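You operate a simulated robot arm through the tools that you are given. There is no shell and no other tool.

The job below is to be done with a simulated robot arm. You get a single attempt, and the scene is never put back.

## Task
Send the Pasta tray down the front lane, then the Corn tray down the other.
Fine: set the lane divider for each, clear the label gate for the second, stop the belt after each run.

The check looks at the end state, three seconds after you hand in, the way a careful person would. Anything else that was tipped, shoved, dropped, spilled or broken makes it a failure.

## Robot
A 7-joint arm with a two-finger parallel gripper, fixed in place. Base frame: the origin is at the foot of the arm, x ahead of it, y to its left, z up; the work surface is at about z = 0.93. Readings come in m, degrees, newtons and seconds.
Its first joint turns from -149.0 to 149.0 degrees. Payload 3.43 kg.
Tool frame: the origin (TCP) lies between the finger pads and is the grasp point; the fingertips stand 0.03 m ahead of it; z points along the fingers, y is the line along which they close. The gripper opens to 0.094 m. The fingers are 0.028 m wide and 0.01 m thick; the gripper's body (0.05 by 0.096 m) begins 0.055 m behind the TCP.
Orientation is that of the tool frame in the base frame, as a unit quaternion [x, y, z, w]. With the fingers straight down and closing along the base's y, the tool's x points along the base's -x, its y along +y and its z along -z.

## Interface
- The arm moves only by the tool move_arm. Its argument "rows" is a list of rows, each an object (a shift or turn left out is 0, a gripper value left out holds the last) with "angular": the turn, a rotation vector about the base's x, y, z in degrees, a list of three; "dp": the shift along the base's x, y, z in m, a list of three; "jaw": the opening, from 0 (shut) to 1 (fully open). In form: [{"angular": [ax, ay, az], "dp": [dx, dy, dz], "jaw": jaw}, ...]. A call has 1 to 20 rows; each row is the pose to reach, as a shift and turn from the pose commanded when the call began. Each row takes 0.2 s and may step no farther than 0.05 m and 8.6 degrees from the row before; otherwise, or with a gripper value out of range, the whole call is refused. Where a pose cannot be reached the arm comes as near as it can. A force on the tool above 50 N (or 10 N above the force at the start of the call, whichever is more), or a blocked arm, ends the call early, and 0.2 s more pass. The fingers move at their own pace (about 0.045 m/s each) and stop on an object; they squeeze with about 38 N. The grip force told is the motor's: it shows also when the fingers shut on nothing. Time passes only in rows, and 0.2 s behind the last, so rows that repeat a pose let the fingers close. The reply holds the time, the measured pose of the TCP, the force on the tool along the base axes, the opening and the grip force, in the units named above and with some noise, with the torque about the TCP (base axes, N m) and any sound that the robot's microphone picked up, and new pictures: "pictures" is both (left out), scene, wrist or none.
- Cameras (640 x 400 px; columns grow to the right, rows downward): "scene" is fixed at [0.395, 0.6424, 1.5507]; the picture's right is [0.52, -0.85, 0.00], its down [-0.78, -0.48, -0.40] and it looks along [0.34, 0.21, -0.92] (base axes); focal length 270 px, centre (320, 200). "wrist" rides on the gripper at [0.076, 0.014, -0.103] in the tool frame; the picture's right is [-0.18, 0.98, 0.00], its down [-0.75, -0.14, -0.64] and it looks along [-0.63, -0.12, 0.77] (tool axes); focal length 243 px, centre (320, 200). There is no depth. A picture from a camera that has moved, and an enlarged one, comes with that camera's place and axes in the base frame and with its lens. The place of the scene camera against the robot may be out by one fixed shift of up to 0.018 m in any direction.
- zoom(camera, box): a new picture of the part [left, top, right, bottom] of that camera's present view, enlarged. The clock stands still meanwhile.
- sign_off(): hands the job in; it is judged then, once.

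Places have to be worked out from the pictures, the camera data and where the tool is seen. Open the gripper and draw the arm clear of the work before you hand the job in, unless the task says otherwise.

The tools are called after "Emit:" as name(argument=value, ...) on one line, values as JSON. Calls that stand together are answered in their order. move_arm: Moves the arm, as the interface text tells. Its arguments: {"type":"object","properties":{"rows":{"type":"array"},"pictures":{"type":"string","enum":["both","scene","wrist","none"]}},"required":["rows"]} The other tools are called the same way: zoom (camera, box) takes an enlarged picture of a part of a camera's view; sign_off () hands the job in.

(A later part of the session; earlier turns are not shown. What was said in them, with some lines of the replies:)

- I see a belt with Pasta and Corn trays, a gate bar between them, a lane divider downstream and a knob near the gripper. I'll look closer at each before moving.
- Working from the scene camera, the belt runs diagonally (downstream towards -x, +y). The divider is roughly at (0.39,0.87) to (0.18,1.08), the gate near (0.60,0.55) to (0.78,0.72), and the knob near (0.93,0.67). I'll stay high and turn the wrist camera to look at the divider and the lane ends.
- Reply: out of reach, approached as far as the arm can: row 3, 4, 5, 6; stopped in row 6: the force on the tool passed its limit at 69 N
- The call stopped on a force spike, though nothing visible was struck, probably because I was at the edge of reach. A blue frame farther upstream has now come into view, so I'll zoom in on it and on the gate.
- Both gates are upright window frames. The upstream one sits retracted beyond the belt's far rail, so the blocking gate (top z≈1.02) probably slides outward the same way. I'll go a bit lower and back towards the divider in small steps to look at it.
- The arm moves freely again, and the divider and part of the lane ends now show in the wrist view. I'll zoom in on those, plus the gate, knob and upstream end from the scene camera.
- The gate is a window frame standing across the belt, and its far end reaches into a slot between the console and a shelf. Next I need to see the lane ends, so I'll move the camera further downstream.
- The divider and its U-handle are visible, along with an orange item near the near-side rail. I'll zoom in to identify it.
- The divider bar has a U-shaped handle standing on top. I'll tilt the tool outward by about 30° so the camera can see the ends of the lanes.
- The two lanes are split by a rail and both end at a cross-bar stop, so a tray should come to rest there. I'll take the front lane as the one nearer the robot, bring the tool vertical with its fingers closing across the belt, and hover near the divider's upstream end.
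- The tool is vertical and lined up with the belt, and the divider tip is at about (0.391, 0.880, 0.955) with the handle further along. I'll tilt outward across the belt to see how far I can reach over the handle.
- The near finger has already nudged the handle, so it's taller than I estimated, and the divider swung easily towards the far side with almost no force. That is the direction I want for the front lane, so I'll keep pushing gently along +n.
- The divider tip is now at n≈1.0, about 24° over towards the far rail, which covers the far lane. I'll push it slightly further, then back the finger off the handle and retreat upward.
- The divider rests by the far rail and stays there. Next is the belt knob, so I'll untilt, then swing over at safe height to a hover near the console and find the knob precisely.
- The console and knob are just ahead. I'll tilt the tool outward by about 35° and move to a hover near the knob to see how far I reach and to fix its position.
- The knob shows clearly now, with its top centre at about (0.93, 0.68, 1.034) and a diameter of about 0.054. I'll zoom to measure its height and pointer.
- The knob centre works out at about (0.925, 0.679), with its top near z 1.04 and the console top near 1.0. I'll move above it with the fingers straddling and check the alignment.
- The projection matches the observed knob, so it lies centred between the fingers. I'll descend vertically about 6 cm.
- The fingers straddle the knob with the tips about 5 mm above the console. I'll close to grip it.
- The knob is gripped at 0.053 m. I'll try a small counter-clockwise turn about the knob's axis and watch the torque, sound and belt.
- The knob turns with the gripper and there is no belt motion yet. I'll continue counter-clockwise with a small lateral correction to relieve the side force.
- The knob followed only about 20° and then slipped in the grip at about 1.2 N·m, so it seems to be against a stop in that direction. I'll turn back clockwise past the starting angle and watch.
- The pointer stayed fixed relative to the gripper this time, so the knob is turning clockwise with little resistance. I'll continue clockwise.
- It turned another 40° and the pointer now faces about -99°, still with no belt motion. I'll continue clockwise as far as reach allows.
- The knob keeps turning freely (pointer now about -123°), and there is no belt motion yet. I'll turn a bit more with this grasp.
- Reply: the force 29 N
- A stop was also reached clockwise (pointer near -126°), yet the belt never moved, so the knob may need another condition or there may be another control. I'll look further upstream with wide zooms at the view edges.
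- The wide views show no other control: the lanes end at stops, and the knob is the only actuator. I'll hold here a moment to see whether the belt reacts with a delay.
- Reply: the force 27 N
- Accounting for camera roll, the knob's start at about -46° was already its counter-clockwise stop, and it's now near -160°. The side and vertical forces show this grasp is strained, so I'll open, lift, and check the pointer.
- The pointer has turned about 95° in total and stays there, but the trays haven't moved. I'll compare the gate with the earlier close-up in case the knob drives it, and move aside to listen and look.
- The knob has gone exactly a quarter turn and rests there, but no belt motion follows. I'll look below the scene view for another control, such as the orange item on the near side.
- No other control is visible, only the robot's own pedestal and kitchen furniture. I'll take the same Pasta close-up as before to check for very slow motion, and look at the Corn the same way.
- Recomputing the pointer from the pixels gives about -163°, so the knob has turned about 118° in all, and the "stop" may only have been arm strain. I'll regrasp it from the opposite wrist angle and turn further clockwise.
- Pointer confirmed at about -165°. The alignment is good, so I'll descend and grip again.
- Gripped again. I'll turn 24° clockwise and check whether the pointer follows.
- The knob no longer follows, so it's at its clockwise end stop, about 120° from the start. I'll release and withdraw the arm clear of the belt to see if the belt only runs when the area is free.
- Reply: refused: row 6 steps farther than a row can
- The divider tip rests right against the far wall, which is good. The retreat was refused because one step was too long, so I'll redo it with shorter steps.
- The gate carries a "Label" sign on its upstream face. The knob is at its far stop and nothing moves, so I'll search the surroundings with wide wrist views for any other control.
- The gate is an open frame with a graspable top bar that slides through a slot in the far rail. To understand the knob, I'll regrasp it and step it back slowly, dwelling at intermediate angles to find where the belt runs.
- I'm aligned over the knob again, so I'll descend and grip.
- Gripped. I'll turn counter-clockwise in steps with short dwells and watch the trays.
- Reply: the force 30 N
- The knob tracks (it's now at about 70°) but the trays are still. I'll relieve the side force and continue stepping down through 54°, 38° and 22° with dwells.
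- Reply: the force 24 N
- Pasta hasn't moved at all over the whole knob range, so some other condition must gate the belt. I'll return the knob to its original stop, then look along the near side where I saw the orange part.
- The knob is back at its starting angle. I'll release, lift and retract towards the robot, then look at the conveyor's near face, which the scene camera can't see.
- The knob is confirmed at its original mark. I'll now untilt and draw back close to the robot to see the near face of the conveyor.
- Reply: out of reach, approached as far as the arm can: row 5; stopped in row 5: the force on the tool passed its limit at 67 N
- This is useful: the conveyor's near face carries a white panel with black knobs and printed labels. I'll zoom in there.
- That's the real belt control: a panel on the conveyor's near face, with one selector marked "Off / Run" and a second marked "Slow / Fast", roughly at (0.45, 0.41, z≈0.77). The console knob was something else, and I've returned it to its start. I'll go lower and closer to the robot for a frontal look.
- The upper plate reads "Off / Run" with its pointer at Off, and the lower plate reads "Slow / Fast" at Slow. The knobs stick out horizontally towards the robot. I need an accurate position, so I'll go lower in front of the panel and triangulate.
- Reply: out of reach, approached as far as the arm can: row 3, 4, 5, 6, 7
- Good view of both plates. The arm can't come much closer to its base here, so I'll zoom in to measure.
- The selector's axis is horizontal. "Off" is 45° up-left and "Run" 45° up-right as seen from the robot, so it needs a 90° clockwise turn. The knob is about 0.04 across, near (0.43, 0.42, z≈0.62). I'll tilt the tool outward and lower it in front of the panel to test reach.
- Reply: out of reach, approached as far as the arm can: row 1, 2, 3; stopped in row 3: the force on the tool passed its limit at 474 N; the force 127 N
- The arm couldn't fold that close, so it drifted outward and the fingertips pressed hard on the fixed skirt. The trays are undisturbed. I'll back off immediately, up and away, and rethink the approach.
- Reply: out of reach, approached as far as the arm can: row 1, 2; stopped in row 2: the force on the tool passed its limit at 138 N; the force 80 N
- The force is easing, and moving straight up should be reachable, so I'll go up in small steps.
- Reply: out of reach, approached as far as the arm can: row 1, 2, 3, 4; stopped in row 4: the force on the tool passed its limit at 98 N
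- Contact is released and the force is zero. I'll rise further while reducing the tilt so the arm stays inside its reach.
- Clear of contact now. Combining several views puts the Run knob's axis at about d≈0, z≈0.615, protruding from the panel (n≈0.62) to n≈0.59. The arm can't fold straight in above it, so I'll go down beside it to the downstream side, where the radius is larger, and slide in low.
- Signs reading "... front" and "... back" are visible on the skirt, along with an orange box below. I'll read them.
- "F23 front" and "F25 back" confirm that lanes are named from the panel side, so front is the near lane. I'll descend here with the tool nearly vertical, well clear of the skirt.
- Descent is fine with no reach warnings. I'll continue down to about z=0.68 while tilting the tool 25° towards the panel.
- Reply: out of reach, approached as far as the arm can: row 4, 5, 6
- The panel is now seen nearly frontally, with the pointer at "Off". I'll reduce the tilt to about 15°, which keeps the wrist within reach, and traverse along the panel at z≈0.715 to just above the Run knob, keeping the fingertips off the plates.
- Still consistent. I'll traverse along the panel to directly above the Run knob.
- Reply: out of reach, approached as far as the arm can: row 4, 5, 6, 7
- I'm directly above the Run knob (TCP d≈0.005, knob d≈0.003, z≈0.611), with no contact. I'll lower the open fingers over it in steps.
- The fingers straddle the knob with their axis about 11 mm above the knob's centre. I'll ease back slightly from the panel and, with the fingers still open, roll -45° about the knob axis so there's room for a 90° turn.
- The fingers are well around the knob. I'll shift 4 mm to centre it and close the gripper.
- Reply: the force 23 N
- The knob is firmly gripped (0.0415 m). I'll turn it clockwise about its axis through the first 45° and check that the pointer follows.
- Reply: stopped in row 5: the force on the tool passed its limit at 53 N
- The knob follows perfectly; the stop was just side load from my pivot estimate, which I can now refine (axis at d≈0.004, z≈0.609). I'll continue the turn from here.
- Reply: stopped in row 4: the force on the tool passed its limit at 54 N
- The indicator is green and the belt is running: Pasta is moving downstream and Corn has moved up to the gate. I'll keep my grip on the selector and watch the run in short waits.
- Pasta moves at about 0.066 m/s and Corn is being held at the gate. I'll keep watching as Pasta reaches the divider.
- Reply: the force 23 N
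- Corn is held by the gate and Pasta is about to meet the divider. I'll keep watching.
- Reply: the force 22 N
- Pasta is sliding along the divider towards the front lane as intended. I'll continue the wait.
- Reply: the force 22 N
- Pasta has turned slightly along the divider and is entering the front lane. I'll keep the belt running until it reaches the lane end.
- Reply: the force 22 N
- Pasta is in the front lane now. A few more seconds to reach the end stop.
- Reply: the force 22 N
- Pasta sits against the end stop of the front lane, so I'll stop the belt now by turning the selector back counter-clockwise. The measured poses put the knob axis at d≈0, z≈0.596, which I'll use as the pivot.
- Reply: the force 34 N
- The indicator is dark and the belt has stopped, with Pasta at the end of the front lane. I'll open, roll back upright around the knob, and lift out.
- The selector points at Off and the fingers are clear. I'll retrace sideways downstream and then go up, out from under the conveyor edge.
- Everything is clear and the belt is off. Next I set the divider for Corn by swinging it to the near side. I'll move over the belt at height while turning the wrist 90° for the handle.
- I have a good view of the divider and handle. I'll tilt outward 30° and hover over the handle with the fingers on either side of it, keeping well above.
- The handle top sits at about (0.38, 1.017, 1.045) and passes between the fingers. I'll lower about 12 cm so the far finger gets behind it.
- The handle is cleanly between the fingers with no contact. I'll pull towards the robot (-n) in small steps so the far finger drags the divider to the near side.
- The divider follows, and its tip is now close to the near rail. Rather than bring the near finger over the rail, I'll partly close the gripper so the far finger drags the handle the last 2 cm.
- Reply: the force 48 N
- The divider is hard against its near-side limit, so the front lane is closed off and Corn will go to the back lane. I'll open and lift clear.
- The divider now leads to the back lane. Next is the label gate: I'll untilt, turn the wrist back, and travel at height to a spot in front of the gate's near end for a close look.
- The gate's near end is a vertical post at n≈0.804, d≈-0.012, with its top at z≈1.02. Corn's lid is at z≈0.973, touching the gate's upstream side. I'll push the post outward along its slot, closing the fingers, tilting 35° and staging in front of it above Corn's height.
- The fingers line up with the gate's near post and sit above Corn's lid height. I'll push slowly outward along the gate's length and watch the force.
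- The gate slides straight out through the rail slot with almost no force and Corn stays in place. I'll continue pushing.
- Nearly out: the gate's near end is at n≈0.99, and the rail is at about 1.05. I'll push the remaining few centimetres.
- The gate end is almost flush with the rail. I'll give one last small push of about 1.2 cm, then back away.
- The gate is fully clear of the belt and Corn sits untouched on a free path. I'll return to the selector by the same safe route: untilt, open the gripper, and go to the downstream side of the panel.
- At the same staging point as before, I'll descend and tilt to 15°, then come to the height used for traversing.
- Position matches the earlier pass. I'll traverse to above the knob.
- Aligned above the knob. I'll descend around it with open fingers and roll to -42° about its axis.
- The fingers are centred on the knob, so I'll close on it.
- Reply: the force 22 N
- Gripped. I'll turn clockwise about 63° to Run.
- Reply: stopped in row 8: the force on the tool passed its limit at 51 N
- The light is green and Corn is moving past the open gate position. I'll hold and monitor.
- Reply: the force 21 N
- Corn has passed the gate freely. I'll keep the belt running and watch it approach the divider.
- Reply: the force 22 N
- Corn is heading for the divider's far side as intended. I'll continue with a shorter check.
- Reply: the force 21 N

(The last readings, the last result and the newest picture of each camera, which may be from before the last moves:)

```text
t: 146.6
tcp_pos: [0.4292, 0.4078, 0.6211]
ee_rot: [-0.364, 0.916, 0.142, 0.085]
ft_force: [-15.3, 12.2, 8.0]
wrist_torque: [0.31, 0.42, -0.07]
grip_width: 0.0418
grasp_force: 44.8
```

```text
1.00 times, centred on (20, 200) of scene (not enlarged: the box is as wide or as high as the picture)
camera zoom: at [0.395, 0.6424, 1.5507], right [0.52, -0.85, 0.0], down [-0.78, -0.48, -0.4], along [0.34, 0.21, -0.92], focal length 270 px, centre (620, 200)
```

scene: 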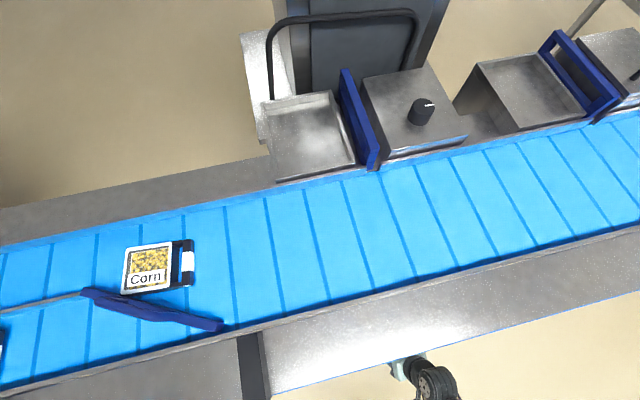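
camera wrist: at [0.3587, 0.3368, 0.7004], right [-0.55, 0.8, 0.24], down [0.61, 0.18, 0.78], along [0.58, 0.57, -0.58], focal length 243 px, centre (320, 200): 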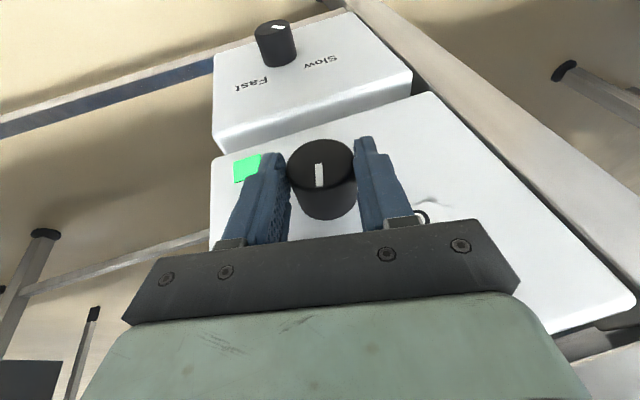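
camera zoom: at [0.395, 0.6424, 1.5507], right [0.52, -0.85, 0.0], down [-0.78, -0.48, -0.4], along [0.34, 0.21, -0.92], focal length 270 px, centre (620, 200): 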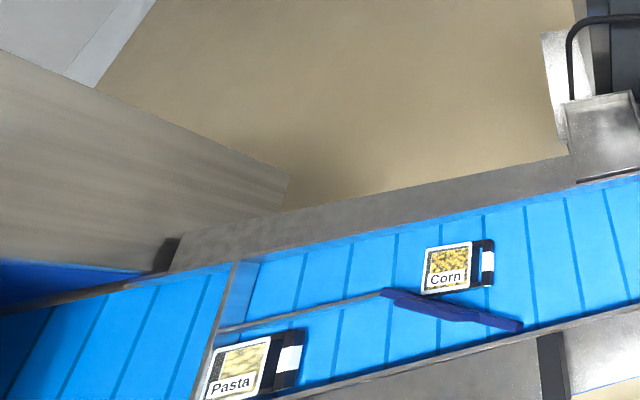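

Corn is sliding along the divider into the back lane, and Pasta remains at the end of the front lane. I'll wait for Corn to reach its end stop.

Emit:
move_arm(rows=[{}, {}, {}, {}, {}, {}, {}, {}, {}, {}, {}, {}, {}, {}, {}, {}, {}], pictures="none")

Emit:
zoom(camera="scene", box=[0, 0, 40, 400])

```text
t: 150.2
tcp_pos: [0.4295, 0.4094, 0.6215]
ee_rot: [-0.366, 0.916, 0.143, 0.085]
ft_force: [-15.1, 11.9, 7.3]
wrist_torque: [0.29, 0.41, -0.09]
grip_width: 0.0416
grasp_force: 44.8
```

```text
1.00 times, centred on (20, 200) of scene (not enlarged: the box is as wide or as high as the picture)
camera zoom: at [0.395, 0.6424, 1.5507], right [0.52, -0.85, 0.0], down [-0.78, -0.48, -0.4], along [0.34, 0.21, -0.92], focal length 270 px, centre (620, 200)
```

zoom: 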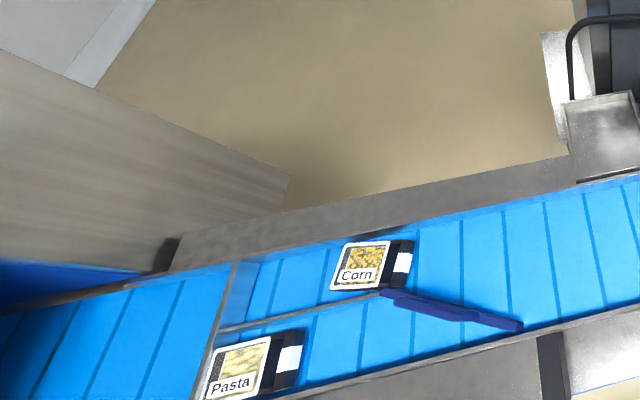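

Corn is in the back lane; about 3 more seconds to its end stop.

Emit:
move_arm(rows=[{}, {}, {}, {}, {}, {}, {}, {}, {}, {}, {}, {}, {}, {}, {}], pictures="none")

Emit:
zoom(camera="scene", box=[0, 0, 40, 400])

```text
t: 153.4
tcp_pos: [0.4285, 0.409, 0.6225]
ee_rot: [-0.366, 0.916, 0.143, 0.085]
ft_force: [-15.3, 12.6, 7.0]
wrist_torque: [0.27, 0.42, -0.07]
grip_width: 0.0414
grasp_force: 45.0
```

```text
1.00 times, centred on (20, 200) of scene (not enlarged: the box is as wide or as high as the picture)
camera zoom: at [0.395, 0.6424, 1.5507], right [0.52, -0.85, 0.0], down [-0.78, -0.48, -0.4], along [0.34, 0.21, -0.92], focal length 270 px, centre (620, 200)
```

zoom: 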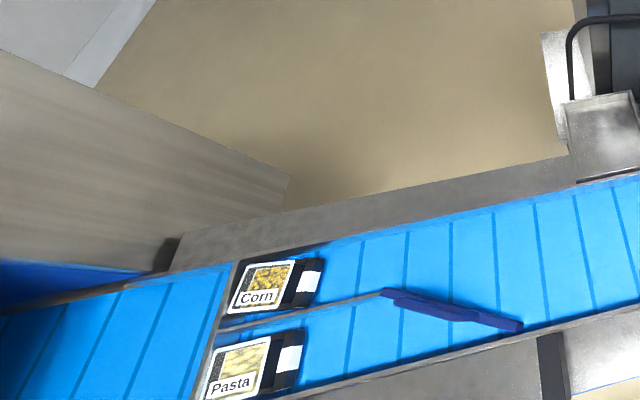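

Corn is at the end of the back lane and Pasta at the end of the front lane. I'll stop the belt by turning the selector back to Off.

Emit:
move_arm(rows=[{"dp": [-0.0028, 0.003, 0.0002], "angular": [-5.04, -4.85, 0]}, {"dp": [-0.0044, 0.0046, 0.0002], "angular": [-10.1, -9.7, 0]}, {"dp": [-0.006, 0.0063, -0.0001], "angular": [-15.1, -14.6, 0]}, {"dp": [-0.0076, 0.0079, -0.0006], "angular": [-20.2, -19.4, 0]}, {"dp": [-0.009, 0.0094, -0.0014], "angular": [-25.2, -24.3, 0]}, {"dp": [-0.0105, 0.0109, -0.0025], "angular": [-30.3, -29.1, 0]}, {"dp": [-0.0118, 0.0123, -0.0038], "angular": [-35.3, -34.0, 0]}, {"dp": [-0.0128, 0.0133, -0.0051], "angular": [-39.6, -38.1, 0]}])

Emit:
zoom(camera="scene", box=[0, 0, 40, 400])

```text
t: 155.2
tcp_pos: [0.4164, 0.422, 0.6152]
ee_rot: [-0.398, 0.832, -0.296, 0.248]
ft_force: [-19.6, 16.9, 13.7]
wrist_torque: [0.97, -0.25, 0.1]
grip_width: 0.0416
grasp_force: 45.0
camera wrist: at [0.2993, 0.3987, 0.6637], right [-0.41, 0.65, -0.64], down [0.08, 0.73, 0.68], along [0.91, 0.23, -0.34], focal length 243 px, centre (320, 200)
```

scene: 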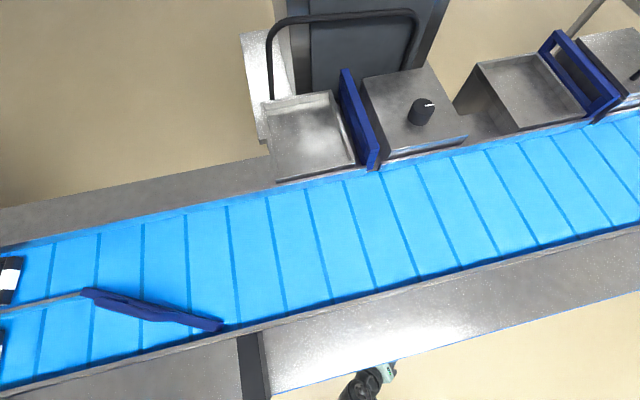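
wrist: 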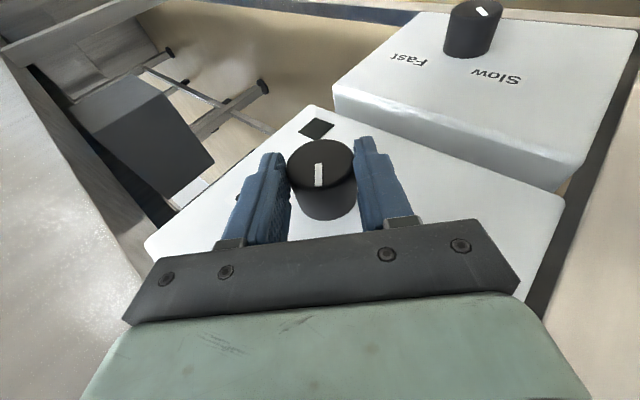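

```text
1.00 times, centred on (20, 200) of scene (not enlarged: the box is as wide or as high as the picture)
camera zoom: at [0.395, 0.6424, 1.5507], right [0.52, -0.85, 0.0], down [-0.78, -0.48, -0.4], along [0.34, 0.21, -0.92], focal length 270 px, centre (620, 200)
```

zoom: 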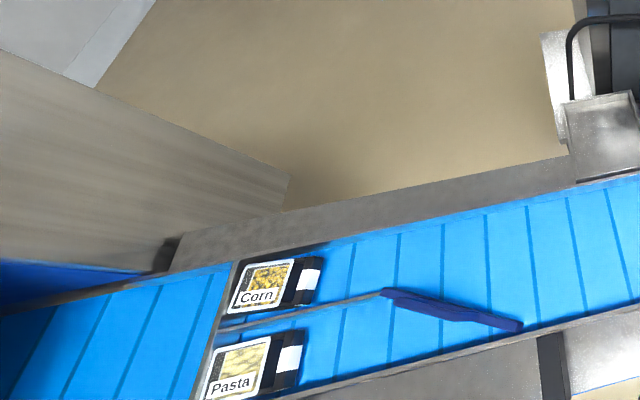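

The light is off, and both trays sit at the ends of their lanes. I'll open, roll back upright, and lift out the same way as before.

Emit:
move_arm(rows=[{"jaw": 1}, {"jaw": 1}, {"jaw": 1}, {"dp": [0.0017, -0.0017, 0.0018], "angular": [5.2, 5.0, 0], "jaw": 1}, {"dp": [0.0034, -0.0035, 0.0034], "angular": [10.4, 10.0, 0], "jaw": 1}, {"dp": [0.0053, -0.0055, 0.0046], "angular": [15.6, 15.0, 0], "jaw": 1}, {"dp": [0.0072, -0.0075, 0.0055], "angular": [20.8, 20.0, 0], "jaw": 1}, {"dp": [0.0092, -0.0096, 0.006], "angular": [26.0, 25.0, 0], "jaw": 1}, {"dp": [0.0113, -0.0117, 0.0062], "angular": [31.4, 30.2, 0], "jaw": 1}, {"dp": [0.0113, -0.0117, 0.03], "angular": [31.4, 30.2, 0], "jaw": 1}, {"dp": [0.0113, -0.0117, 0.06], "angular": [31.4, 30.2, 0], "jaw": 1}, {"dp": [0.0113, -0.0117, 0.095], "angular": [31.4, 30.2, 0], "jaw": 1}, {"dp": [0.0113, -0.0117, 0.095], "angular": [31.4, 30.2, 0], "jaw": 1}], pictures="wrist")

Emit:
zoom(camera="wrist", box=[220, 0, 440, 180])

```text
t: 158.0
tcp_pos: [0.4285, 0.4104, 0.7114]
ee_rot: [-0.38, 0.916, 0.051, 0.122]
ft_force: [-0.4, -0.6, -0.3]
wrist_torque: [-0.01, -0.01, -0.01]
grip_width: 0.094
grasp_force: 0.0
camera wrist: at [0.3467, 0.3498, 0.7897], right [-0.57, 0.82, 0.05], down [0.5, 0.29, 0.82], along [0.66, 0.49, -0.57], focal length 243 px, centre (320, 200)
```

wrist: 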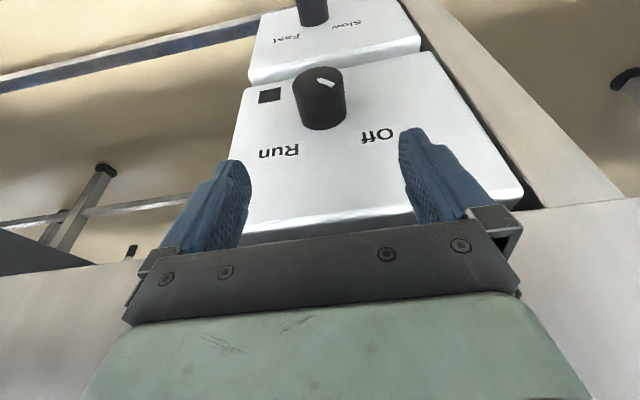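

```text
2.22 times, centred on (330, 90) of wrist
camera zoom: at [0.3467, 0.3498, 0.7897], right [-0.57, 0.82, 0.05], down [0.5, 0.29, 0.82], along [0.66, 0.49, -0.57], focal length 539 px, centre (298, 444)
```

zoom: 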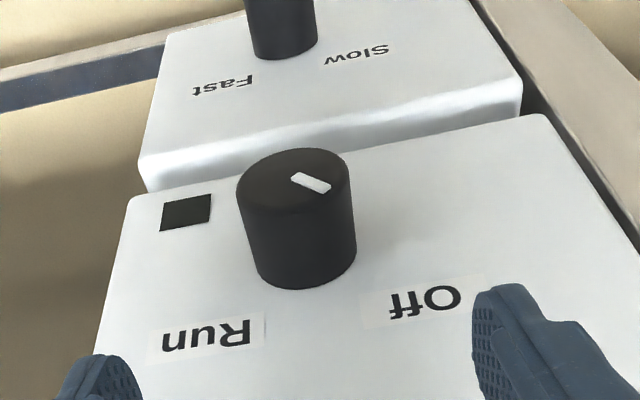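

The selector points at Off with the lamp dark. I'll retreat sideways and up, clear of the work.

Emit:
move_arm(rows=[{"dp": [-0.0277, 0.0288, 0]}, {"dp": [-0.0555, 0.0576, 0]}, {"dp": [-0.0904, 0.0796, 0]}, {"dp": [-0.1253, 0.1014, 0]}, {"dp": [-0.1603, 0.1233, 0]}, {"dp": [-0.1988, 0.1417, 0]}, {"dp": [-0.21, 0.135, 0.02], "angular": [-3.8, 3.9, 0]}, {"dp": [-0.22, 0.128, 0.05], "angular": [-7.6, 7.9, 0]}, {"dp": [-0.22, 0.128, 0.09], "angular": [-7.6, 7.9, 0]}, {"dp": [-0.22, 0.128, 0.13], "angular": [-7.6, 7.9, 0]}, {"dp": [-0.22, 0.128, 0.17], "angular": [-7.6, 7.9, 0]}, {"dp": [-0.22, 0.128, 0.21], "angular": [-7.6, 7.9, 0]}, {"dp": [-0.22, 0.128, 0.25], "angular": [-7.6, 7.9, 0]}, {"dp": [-0.22, 0.128, 0.29], "angular": [-7.6, 7.9, 0]}, {"dp": [-0.22, 0.128, 0.33], "angular": [-7.6, 7.9, 0]}, {"dp": [-0.22, 0.128, 0.36], "angular": [-7.6, 7.9, 0]}, {"dp": [-0.22, 0.128, 0.36], "angular": [-7.6, 7.9, 0]}])

Emit:
zoom(camera="scene", box=[0, 0, 40, 400])

Emit:
zoom(camera="scene", box=[300, 40, 500, 200])

```text
t: 161.6
tcp_pos: [0.2093, 0.5375, 1.07]
ee_rot: [-0.384, 0.923, 0.018, 0.033]
ft_force: [0.2, -0.4, 0.2]
wrist_torque: [-0.02, -0.03, 0.0]
grip_width: 0.0941
grasp_force: 0.0
camera wrist: at [0.1398, 0.4883, 1.167], right [-0.57, 0.82, 0.02], down [0.6, 0.4, 0.7], along [0.57, 0.4, -0.72], focal length 243 px, centre (320, 200)
```

scene: 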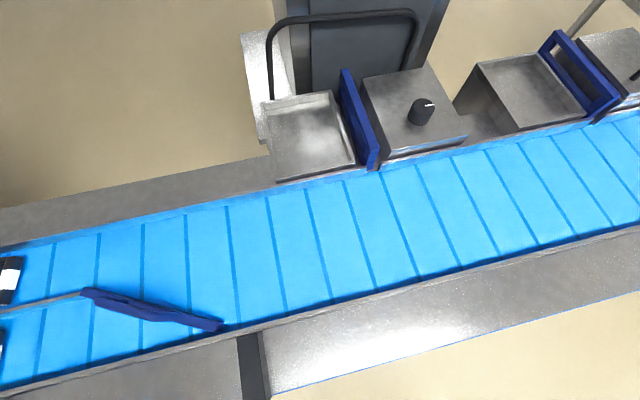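
wrist: 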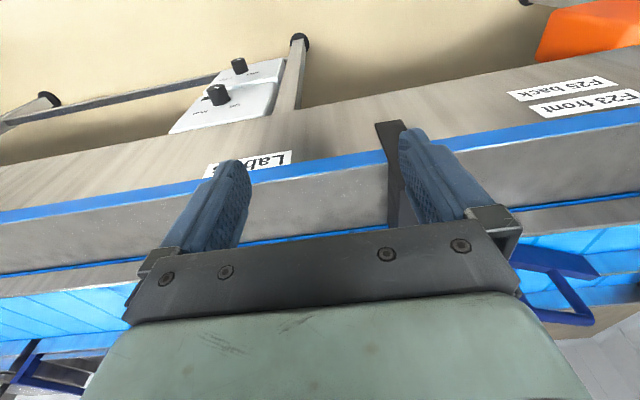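

```text
1.00 times, centred on (20, 200) of scene (not enlarged: the box is as wide or as high as the picture)
camera zoom: at [0.395, 0.6424, 1.5507], right [0.52, -0.85, 0.0], down [-0.78, -0.48, -0.4], along [0.34, 0.21, -0.92], focal length 270 px, centre (620, 200)
```

zoom: 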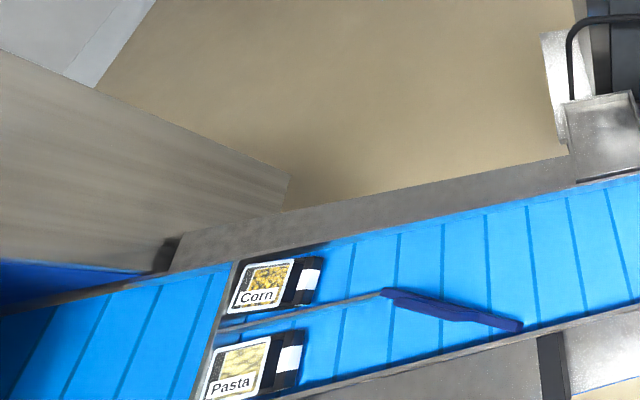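

```text
2.50 times, centred on (400, 120) of scene
camera zoom: at [0.395, 0.6424, 1.5507], right [0.52, -0.85, 0.0], down [-0.78, -0.48, -0.4], along [0.34, 0.21, -0.92], focal length 674 px, centre (120, 400)
```

zoom: 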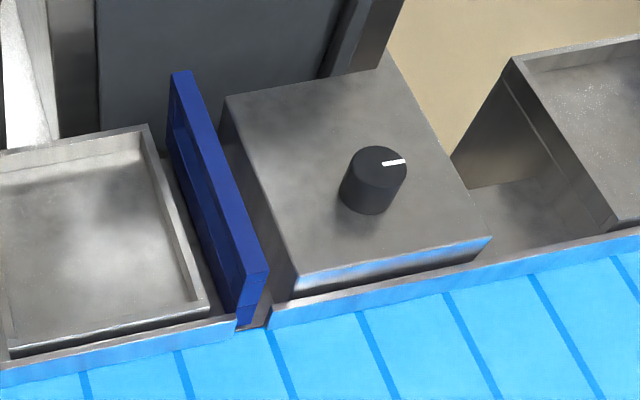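

The final views show Pasta at the end of the front lane, Corn at the end of the back lane, the belt stopped with the selector at Off, and the gate parked clear. The console knob is at its original mark, and the gripper is open and away from everything, so I'm handing in.

Emit:
sign_off()

```text
The job is handed in.
```

Both trays are delivered: Pasta is at the end of the front lane and Corn is at the end of the back lane. I took "front" as the lane nearest the robot, based on the "F23 front" and "F25 back" signs on the conveyor's near side.

- **Lane divider:** I swung it to the far side for Pasta, then to the near side for Corn. It is still on the near side.
- **Label gate:** I slid it out through its slot in the far rail before Corn's run. It is parked clear of the belt.
- **Belt:** I stopped it after each run. The selector points to Off and its lamp is dark.
- **Arm:** The gripper is open and clear of the work.

Two things went wrong along the way:

- **Wrong knob:** I first turned the knob on the console beside the gate, thinking it controlled the belt. Nothing visible changed while I turned it, and I put it back at its starting mark.
- **Hard contact:** While first reaching for the Off/Run panel, the fingertips pressed hard against the conveyor's fixed front skirt. The force peaked at about 474 N. The trays did not move and I saw no damage.
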